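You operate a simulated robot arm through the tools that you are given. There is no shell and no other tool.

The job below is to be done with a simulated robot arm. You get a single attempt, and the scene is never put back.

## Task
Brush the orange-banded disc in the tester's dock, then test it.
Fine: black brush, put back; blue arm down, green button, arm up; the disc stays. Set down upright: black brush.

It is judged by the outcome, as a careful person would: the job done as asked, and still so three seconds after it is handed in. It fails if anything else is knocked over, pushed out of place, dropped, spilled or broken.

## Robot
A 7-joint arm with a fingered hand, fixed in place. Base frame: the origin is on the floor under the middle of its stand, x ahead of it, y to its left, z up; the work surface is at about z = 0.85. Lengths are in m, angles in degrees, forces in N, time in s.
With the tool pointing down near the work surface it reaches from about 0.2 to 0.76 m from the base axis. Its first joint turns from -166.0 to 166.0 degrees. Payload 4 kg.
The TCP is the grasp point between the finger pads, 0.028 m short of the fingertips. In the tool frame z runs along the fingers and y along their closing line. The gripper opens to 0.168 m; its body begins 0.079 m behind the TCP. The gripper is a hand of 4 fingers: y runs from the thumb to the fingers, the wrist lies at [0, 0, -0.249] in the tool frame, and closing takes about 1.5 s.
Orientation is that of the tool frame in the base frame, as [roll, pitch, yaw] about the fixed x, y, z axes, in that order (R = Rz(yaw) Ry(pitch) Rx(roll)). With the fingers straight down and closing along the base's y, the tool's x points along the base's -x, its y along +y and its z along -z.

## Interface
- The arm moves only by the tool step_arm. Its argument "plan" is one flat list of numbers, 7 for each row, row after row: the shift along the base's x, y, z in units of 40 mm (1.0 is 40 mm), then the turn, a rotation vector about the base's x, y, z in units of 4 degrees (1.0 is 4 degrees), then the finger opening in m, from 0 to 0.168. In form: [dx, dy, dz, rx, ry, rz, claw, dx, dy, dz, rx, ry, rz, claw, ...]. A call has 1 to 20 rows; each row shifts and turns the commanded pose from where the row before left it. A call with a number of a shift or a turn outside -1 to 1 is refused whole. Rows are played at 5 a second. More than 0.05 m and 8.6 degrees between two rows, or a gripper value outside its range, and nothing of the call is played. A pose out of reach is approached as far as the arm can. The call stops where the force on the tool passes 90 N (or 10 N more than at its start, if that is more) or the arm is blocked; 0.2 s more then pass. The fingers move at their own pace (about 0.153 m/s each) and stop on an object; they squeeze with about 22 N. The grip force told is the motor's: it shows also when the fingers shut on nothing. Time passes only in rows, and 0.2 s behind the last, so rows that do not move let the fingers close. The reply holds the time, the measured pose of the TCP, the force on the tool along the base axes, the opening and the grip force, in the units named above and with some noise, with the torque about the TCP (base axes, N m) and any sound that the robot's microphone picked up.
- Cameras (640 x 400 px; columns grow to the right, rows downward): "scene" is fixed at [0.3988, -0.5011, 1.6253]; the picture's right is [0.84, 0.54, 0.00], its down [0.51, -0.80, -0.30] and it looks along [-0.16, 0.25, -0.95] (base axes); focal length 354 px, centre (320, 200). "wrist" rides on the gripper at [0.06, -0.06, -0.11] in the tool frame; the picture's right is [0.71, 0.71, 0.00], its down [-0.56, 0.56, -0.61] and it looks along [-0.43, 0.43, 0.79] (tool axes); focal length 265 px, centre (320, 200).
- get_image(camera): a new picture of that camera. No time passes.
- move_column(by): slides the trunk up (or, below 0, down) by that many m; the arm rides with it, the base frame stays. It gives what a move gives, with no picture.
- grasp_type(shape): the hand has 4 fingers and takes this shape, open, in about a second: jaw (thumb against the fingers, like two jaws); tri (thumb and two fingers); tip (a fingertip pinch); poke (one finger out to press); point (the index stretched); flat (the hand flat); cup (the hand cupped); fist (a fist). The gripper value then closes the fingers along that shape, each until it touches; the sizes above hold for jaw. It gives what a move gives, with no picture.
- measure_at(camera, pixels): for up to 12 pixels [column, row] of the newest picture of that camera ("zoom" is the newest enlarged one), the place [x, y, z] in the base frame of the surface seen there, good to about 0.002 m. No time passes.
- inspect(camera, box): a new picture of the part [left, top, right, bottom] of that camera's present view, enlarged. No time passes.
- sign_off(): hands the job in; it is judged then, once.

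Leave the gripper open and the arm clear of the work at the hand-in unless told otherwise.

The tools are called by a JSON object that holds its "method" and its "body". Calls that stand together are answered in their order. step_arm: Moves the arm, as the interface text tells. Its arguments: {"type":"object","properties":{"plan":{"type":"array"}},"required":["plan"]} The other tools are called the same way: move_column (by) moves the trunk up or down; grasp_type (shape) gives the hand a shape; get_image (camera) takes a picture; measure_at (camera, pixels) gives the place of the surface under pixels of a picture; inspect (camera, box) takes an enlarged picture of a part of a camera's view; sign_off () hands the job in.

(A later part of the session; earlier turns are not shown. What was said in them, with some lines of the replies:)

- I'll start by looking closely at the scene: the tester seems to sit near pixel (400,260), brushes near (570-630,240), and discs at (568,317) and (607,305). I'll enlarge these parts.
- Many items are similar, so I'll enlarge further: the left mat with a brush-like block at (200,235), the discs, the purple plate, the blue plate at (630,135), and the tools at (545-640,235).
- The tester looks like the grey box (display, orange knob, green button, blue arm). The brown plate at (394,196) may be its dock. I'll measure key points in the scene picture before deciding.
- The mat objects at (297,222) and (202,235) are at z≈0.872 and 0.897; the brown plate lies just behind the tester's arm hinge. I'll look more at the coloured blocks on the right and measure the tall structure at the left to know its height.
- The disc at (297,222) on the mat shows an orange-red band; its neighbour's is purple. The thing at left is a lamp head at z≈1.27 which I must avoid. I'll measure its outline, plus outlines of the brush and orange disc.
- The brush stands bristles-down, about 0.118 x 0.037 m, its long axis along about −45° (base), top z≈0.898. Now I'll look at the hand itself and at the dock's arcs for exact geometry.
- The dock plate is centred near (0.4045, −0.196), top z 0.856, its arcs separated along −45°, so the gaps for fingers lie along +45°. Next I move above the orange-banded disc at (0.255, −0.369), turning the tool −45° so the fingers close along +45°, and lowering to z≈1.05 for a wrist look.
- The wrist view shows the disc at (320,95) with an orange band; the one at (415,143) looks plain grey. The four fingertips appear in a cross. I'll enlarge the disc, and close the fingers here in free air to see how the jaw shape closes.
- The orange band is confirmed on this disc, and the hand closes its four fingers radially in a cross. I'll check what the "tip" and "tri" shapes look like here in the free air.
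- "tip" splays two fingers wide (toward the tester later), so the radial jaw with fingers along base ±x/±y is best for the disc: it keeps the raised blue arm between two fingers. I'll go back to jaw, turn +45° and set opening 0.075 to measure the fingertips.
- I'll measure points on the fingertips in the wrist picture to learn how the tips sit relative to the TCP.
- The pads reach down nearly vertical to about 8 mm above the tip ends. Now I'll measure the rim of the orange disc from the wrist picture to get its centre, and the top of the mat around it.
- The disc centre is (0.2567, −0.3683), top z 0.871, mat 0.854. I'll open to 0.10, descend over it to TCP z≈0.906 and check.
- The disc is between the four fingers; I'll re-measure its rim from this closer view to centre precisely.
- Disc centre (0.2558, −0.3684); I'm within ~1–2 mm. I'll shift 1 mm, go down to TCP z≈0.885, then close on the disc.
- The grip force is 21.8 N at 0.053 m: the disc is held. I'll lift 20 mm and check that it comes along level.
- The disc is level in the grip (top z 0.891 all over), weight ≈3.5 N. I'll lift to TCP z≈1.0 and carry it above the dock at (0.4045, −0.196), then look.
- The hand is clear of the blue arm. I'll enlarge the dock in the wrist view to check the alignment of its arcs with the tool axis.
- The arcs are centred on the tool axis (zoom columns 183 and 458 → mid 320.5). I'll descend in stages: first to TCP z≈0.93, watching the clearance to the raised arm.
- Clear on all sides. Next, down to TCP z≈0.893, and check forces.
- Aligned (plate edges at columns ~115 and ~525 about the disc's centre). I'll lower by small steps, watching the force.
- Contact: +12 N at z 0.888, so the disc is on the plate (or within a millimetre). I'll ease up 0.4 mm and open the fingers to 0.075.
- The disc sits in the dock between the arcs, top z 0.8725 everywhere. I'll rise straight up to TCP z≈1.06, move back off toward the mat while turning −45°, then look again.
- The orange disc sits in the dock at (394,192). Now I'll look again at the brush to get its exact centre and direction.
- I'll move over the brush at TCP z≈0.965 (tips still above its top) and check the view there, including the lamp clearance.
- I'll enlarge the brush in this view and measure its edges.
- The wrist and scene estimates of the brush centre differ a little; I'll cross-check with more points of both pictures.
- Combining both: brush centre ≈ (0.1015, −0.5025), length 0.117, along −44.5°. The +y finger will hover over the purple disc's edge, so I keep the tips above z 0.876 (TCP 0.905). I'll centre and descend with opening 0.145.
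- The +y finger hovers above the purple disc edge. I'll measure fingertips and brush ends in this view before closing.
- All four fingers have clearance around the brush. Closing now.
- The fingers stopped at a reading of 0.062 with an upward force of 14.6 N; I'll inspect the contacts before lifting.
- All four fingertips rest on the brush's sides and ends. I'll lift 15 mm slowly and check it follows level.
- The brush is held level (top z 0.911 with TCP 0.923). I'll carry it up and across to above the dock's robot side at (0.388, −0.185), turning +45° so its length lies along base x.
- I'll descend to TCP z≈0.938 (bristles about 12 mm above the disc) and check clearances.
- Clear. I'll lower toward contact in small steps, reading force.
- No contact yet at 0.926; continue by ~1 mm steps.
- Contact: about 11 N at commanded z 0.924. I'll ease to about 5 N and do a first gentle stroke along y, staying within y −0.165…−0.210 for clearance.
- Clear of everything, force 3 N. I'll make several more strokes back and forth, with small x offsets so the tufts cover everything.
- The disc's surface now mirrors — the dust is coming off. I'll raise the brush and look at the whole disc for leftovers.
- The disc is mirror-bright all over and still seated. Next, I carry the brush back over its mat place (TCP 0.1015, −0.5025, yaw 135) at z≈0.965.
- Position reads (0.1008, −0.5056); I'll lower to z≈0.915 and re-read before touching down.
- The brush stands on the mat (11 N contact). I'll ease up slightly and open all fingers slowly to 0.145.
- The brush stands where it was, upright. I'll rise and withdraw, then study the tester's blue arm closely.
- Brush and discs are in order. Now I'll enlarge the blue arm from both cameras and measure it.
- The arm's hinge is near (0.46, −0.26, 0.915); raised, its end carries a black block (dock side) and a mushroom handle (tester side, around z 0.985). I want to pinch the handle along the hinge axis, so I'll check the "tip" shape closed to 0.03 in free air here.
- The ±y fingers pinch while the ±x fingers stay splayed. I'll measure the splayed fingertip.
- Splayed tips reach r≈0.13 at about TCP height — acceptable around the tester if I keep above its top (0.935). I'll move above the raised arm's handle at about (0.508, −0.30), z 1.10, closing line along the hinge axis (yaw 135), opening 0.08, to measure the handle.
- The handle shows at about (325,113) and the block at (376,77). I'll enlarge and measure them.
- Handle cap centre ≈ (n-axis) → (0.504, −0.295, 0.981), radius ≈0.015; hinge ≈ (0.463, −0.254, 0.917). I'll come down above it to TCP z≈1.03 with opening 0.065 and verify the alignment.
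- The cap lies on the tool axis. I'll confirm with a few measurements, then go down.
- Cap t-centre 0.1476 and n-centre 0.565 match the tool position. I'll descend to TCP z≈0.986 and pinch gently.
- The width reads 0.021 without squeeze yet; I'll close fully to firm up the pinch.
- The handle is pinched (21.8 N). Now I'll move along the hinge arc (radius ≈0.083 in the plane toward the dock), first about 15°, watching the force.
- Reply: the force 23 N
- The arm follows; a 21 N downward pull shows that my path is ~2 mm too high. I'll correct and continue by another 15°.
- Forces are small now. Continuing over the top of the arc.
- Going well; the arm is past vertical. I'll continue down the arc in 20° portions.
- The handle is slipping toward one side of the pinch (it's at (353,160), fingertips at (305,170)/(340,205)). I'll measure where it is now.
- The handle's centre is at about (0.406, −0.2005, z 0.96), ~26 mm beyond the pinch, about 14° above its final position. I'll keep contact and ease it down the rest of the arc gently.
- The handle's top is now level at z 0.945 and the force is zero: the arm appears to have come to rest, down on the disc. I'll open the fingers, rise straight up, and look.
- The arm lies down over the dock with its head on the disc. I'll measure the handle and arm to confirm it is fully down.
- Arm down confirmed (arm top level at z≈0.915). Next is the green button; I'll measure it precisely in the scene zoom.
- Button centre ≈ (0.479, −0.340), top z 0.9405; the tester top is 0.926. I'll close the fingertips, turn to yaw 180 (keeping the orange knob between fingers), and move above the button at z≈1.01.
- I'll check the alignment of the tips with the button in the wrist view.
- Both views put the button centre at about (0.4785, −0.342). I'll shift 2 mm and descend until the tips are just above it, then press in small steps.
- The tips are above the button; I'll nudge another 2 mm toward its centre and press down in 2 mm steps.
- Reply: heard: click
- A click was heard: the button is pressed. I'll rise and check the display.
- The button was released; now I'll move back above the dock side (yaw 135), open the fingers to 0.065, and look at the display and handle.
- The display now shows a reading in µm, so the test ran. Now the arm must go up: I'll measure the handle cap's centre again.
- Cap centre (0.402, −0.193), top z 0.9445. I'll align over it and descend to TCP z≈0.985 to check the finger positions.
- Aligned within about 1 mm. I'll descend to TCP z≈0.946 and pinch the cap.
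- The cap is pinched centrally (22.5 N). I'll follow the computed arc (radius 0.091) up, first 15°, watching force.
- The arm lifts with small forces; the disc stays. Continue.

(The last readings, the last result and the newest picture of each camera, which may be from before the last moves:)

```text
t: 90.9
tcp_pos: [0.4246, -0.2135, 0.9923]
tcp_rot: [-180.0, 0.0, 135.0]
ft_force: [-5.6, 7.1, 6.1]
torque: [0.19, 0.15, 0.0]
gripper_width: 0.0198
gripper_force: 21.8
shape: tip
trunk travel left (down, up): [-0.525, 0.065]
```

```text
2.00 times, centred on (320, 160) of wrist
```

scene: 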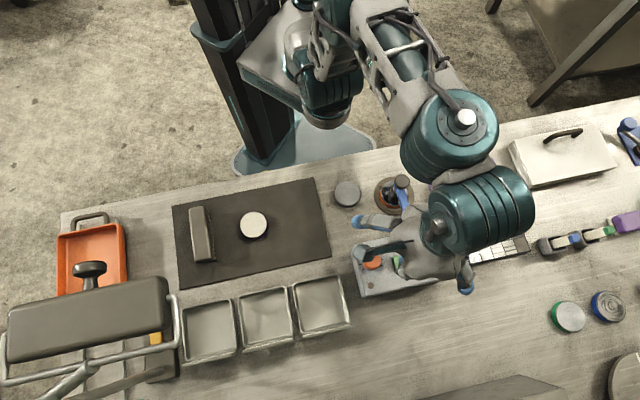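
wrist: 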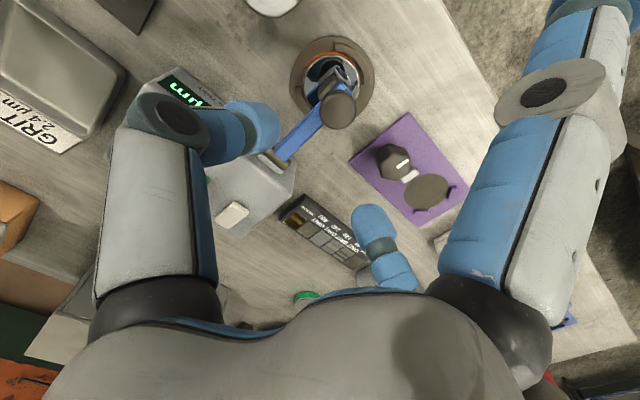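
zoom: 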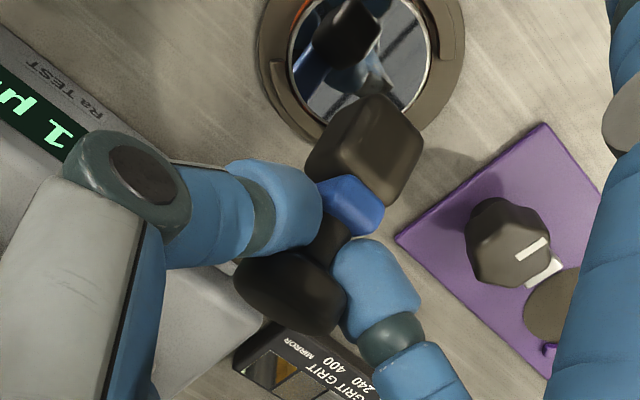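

{"method": "step_arm", "body": {"plan": [0.1045, -0.1045, 0.1338, 0, 0, 0, 0, 0.1216, -0.1216, 0.0993, 0, 0, 0, 0, 0.1271, -0.1271, 0.084, 0, 0, 0, 0, 0.1319, -0.1319, 0.0678, 0, 0, 0, 0, 0, 0, 0, 0, 0, 0, 0]}}

{"method": "inspect", "body": {"camera": "wrist", "box": [220, 60, 420, 260]}}

```text
t: 92.1
tcp_pos: [0.4441, -0.2311, 1.0078]
tcp_rot: [-180.0, 0.1, 135.0]
ft_force: [-1.0, 7.5, 10.8]
torque: [0.19, 0.07, 0.05]
gripper_width: 0.02
gripper_force: 21.9
shape: tip
trunk travel left (down, up): [-0.525, 0.065]
```

```text
2.00 times, centred on (320, 160) of wrist
```

zoom: 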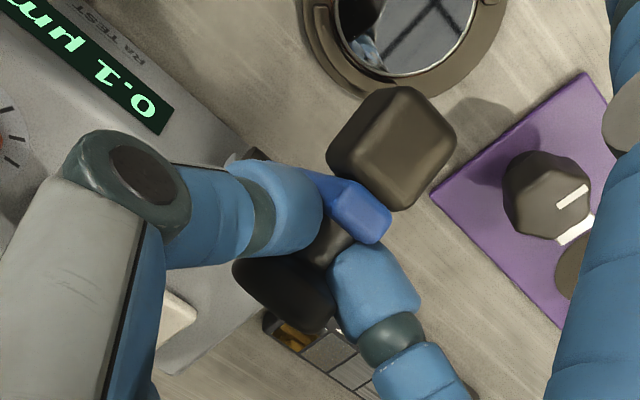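

The display reads 0.1 µm. The arm is nearly vertical; continuing over the top with a small outward correction.

{"method": "step_arm", "body": {"plan": [0.1286, -0.1286, 0.0815, 0, 0, 0, 0, 0.1383, -0.1383, 0.0343, 0, 0, 0, 0, 0.1398, -0.1398, 0.0173, 0, 0, 0, 0, 0.1404, -0.1404, 0.0, 0, 0, 0, 0, 0, 0, 0, 0, 0, 0, 0]}}

{"method": "inspect", "body": {"camera": "wrist", "box": [220, 60, 420, 260]}}

```text
t: 93.3
tcp_pos: [0.4672, -0.2544, 1.0132]
tcp_rot: [-179.9, 0.1, 134.9]
ft_force: [3.9, 5.9, 12.3]
torque: [0.21, -0.02, 0.02]
gripper_width: 0.0199
gripper_force: 21.6
shape: tip
trunk travel left (down, up): [-0.525, 0.065]
```

```text
2.00 times, centred on (320, 160) of wrist
```

zoom: 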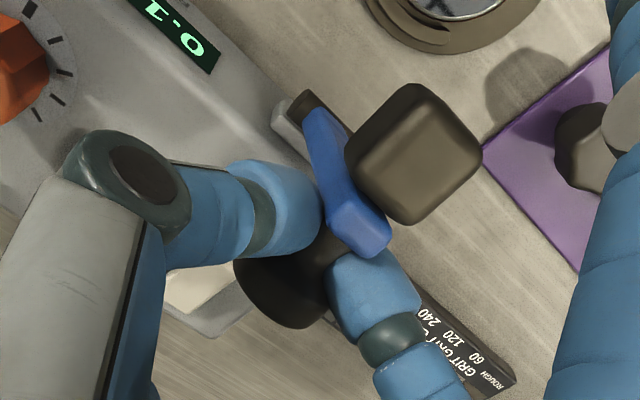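

The arm is past vertical again, on its way back to the rest. I'll continue in smaller portions to feel the stop.

{"method": "step_arm", "body": {"plan": [0.1398, -0.1398, 0.0077, 0, 0, 0, 0, 0.1383, -0.1383, -0.0343, 0, 0, 0, 0, 0.1356, -0.1356, -0.0515, 0, 0, 0, 0, 0, 0, 0, 0, 0, 0, 0]}}

{"method": "inspect", "body": {"camera": "wrist", "box": [220, 60, 420, 260]}}

```text
t: 94.3
tcp_pos: [0.4829, -0.2717, 1.0092]
tcp_rot: [-180.0, 0.1, 135.0]
ft_force: [5.5, 3.7, 10.2]
torque: [0.16, -0.07, -0.01]
gripper_width: 0.0199
gripper_force: 21.5
shape: tip
trunk travel left (down, up): [-0.525, 0.065]
```

```text
2.00 times, centred on (320, 160) of wrist
```

zoom: 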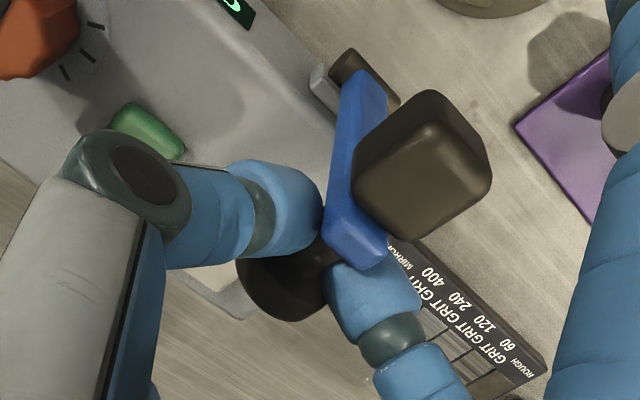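

{"method": "step_arm", "body": {"plan": [0.1319, -0.1319, -0.0678, 0, 0, 0, 0, 0.08, -0.08, -0.055, 0, 0, 0, 0, 0, 0, 0, 0, 0, 0, 0]}}

{"method": "inspect", "body": {"camera": "wrist", "box": [220, 60, 420, 260]}}

```text
t: 95.1
tcp_pos: [0.4916, -0.2814, 1.0044]
tcp_rot: [-180.0, 0.1, 134.9]
ft_force: [8.2, -0.7, 14.9]
torque: [0.12, -0.02, -0.02]
gripper_width: 0.0206
gripper_force: 22.4
shape: tip
trunk travel left (down, up): [-0.525, 0.065]
```

```text
2.00 times, centred on (320, 160) of wrist
```

zoom: 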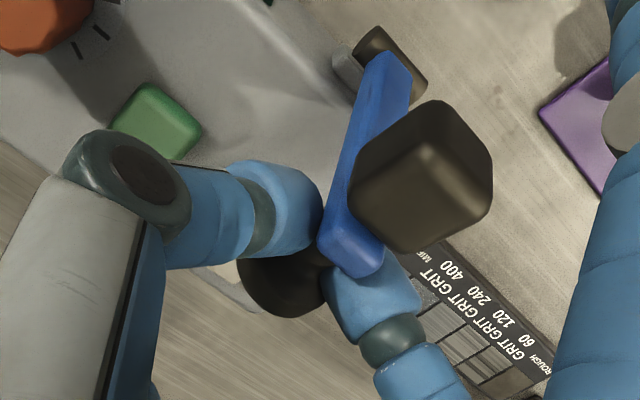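

I'll measure the arm's end and block to compare with its original raised position.

{"method": "measure_at", "body": {"camera": "zoom", "pixels": [[345, 235], [365, 260], [425, 170], [450, 110], [485, 180], [410, 245], [375, 130], [385, 60], [285, 290], [270, 270], [300, 240]]}}

```text
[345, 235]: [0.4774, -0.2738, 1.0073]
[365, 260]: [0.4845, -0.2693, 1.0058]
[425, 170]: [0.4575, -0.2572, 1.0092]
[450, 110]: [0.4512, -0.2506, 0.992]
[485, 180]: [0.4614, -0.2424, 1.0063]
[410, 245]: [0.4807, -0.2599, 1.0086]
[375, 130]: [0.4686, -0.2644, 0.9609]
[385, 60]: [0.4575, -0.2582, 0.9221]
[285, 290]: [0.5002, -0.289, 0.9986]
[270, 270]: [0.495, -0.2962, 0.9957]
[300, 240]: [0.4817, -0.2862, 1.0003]
```

It's about 5° short of its original raised position. Two more small steps to the stop.

{"method": "step_arm", "body": {"plan": [0.062, -0.062, -0.045, 0, 0, 0, 0, 0.062, -0.062, -0.05, 0, 0, 0, 0, 0, 0, 0, 0, 0, 0, 0]}}

{"method": "inspect", "body": {"camera": "wrist", "box": [220, 60, 420, 260]}}

{"method": "measure_at", "body": {"camera": "zoom", "pixels": [[345, 240], [365, 265], [425, 175], [410, 250], [375, 130], [270, 270]]}}

```text
t: 95.9
tcp_pos: [0.4955, -0.2844, 1.002]
tcp_rot: [179.9, 0.1, 135.0]
ft_force: [7.1, 0.6, 19.3]
torque: [0.12, -0.01, -0.01]
gripper_width: 0.0209
gripper_force: 21.7
shape: tip
trunk travel left (down, up): [-0.525, 0.065]
```

```text
2.00 times, centred on (320, 160) of wrist
```

zoom: 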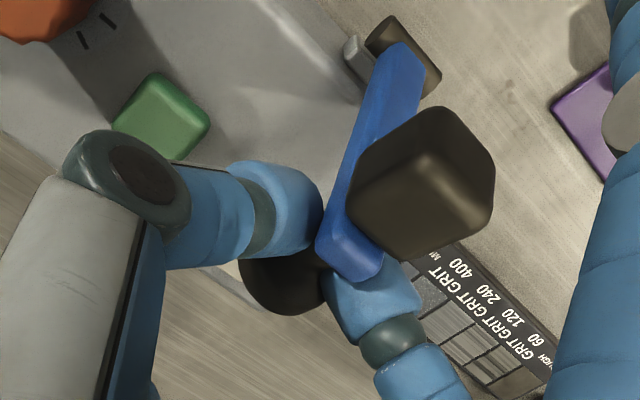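

```text
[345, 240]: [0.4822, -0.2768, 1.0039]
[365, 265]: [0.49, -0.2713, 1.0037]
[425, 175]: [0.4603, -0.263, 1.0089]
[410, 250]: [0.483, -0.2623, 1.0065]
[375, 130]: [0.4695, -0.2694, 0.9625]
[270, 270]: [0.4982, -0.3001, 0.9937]
```

It's within ~1–2° of the original raised position and leaning back past vertical. I'll open the pinch and rise straight up.

{"method": "step_arm", "body": {"plan": [0, 0, 0, 0, 0, 0, 0.02, 0, 0, 0, 0, 0, 0, 0.035, 0, 0, 0, 0, 0, 0, 0.05, 0, 0, 0, 0, 0, 0, 0.068, 0, 0, 0, 0, 0, 0, 0.068]}}

{"method": "inspect", "body": {"camera": "wrist", "box": [220, 60, 420, 260]}}

{"method": "measure_at", "body": {"camera": "zoom", "pixels": [[345, 240], [365, 265], [425, 175], [410, 250], [270, 270]]}}

```text
t: 97.1
tcp_pos: [0.4955, -0.2865, 1.0002]
tcp_rot: [-179.9, 0.0, 134.9]
ft_force: [-0.1, -0.5, -0.1]
torque: [-0.02, -0.06, 0.0]
gripper_width: 0.0677
gripper_force: 0.1
shape: tip
trunk travel left (down, up): [-0.525, 0.065]
```

```text
2.00 times, centred on (320, 160) of wrist
```

zoom: 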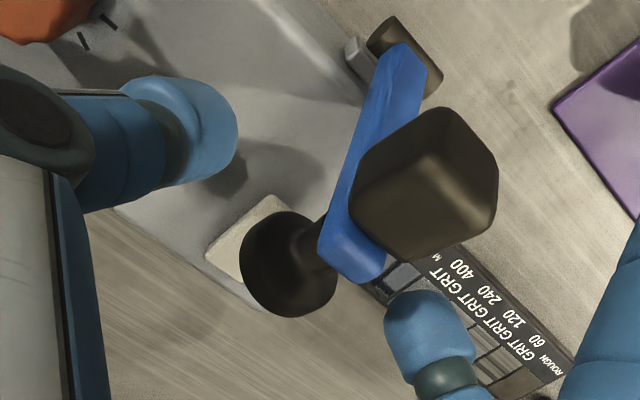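

```text
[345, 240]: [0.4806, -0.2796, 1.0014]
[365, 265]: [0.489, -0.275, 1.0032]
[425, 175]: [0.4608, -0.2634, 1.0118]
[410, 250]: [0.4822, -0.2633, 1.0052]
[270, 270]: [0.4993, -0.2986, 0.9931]
```

The arm rests up exactly where it was at the start. I'll rise, return to a clear height near the start pose, reopen the hand, and check everything.

{"method": "step_arm", "body": {"plan": [0, 0, 0.3, 0, 0, 0, 0.07, 0, 0, 0.7, 0, 0, 0, 0.07, 0, 0, 0.8, 0, 0, 0, 0.07, 0, 0, 0.8, 0, 0, 0, 0.07, 0, 0, 0.8, 0, 0, 0, 0.07, -0.4, 0.1, 0.5, 0, 0, 0.8, 0.1, -0.5, 0.1, 0.3, 0, 0, 0.9, 0.1, -0.5, 0.1, 0.2, 0, 0, 0.9, 0.1, -0.5, 0.1, 0.2, 0, 0, 0.9, 0.1, -0.5, 0, 0, 0, 0, 0.9, 0.1, -0.5, 0, 0, 0, 0, 0.9, 0.1, -0.5, 0, 0, 0, 0, 0.9, 0.1, -0.5, 0, 0, 0, 0, 0.9, 0.1, 0, 0, 0, 0, 0, 0.9, 0.1, 0, 0, 0, 0, 0, 0.9, 0.1, 0, 0, 0, 0, 0, 0.9, 0.1]}}

{"method": "get_image", "body": {"camera": "scene"}}

{"method": "get_image", "body": {"camera": "wrist"}}

```text
t: 100.5
tcp_pos: [0.3399, -0.2702, 1.1841]
tcp_rot: [-180.0, -0.1, 174.2]
ft_force: [-0.8, -1.6, 0.0]
torque: [0.0, 0.01, 0.02]
gripper_width: 0.0992
gripper_force: 0.2
shape: tip
trunk travel left (down, up): [-0.525, 0.065]
```

```text
taken
```

scene: 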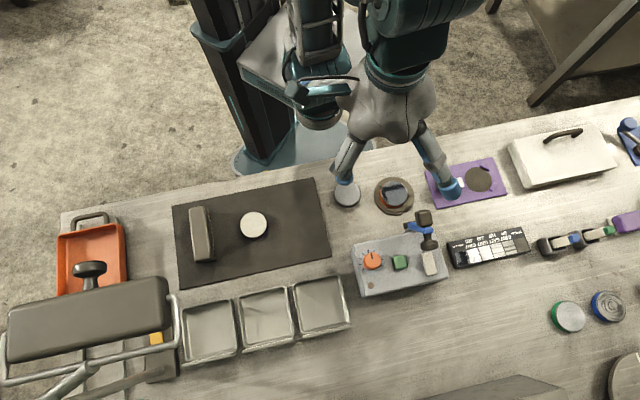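

```text
taken
```

wrist: 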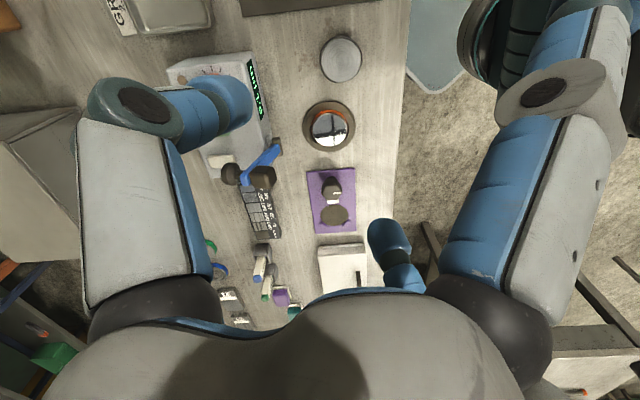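

Everything looks in place. I'll inspect the dock, arm and brush closely for a final check.

{"method": "inspect", "body": {"camera": "scene", "box": [345, 165, 455, 305]}}

{"method": "inspect", "body": {"camera": "scene", "box": [170, 175, 290, 285]}}

{"method": "inspect", "body": {"camera": "wrist", "box": [240, 40, 380, 190]}}

{"method": "measure_at", "body": {"camera": "zoom", "pixels": [[400, 165], [400, 250], [360, 205], [445, 205], [400, 205], [330, 200], [470, 200], [130, 320]]}}

```text
2.86 times, centred on (400, 235) of scene
```

zoom: 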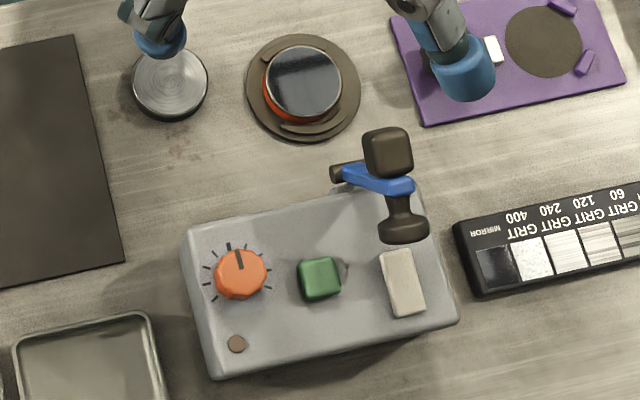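

```text
3.64 times, centred on (230, 230) of scene
```

zoom: 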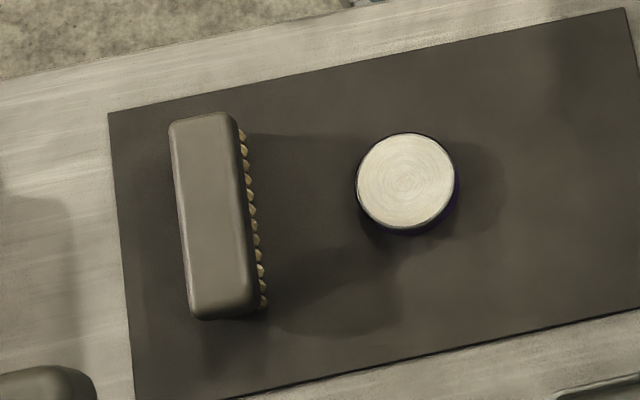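

```text
2.67 times, centred on (310, 115) of wrist
```

zoom: 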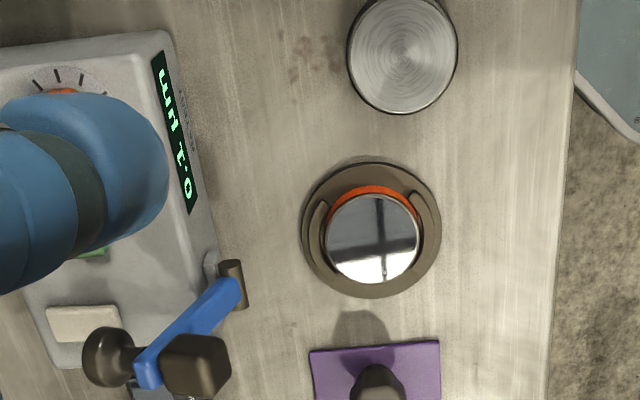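

```text
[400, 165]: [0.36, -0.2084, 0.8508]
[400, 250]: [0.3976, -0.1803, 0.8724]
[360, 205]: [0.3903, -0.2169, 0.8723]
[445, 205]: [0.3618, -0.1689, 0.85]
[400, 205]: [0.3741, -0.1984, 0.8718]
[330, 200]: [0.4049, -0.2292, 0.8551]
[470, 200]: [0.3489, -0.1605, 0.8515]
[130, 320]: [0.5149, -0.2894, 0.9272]
```

All is as asked: disc seated and bright in the dock, display 0.1 µm, blue arm up, brush upright at its place, others untouched. I'll reopen the hand in its starting jaw shape.

{"method": "grasp_type", "body": {"shape": "jaw"}}

{"method": "get_image", "body": {"camera": "scene"}}

```text
t: 101.4
tcp_pos: [0.34, -0.2698, 1.1842]
tcp_rot: [-180.0, 0.0, 174.1]
ft_force: [-0.1, -0.3, 0.4]
torque: [-0.02, 0.02, 0.01]
gripper_width: 0.1678
gripper_force: 0.2
shape: jaw
trunk travel left (down, up): [-0.525, 0.065]
```

```text
taken
```

scene: 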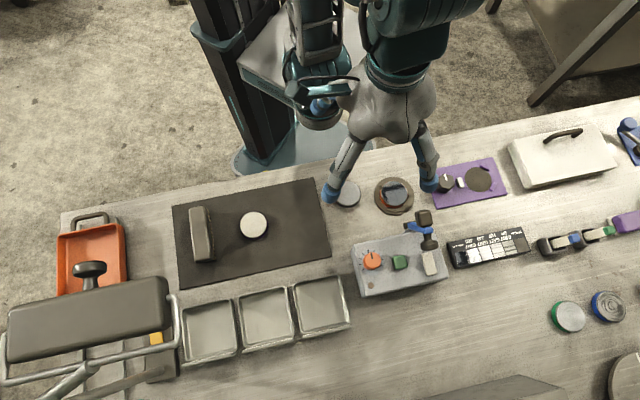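

The final picture shows the gripper open and high above the work, with everything standing still. Handing in.

{"method": "sign_off", "body": {}}

```text
The job is handed in.
```

The orange-banded disc has been brushed in the tester's dock and tested. The display read 0.1 µm after the button press.

- **Disc:** I moved it from the mat into the dock. Brushing took its surface from dusty to mirror-bright, and it stayed seated in the dock.
- **Black brush:** It is back in its place on the mat, standing upright on its bristles as it was at the start, within a millimetre or two.
- **Test:** I lowered the blue arm onto the disc, pressed the green button until it clicked, and returned the arm to its original raised position. While I was lowering the arm, its handle slipped out of the grip. It dropped the last 14° or so onto the disc; I saw no damage or shift.
- **Rest of the bench:** Nothing else looks moved or knocked over in the final pictures. The gripper is open and clear above the work.
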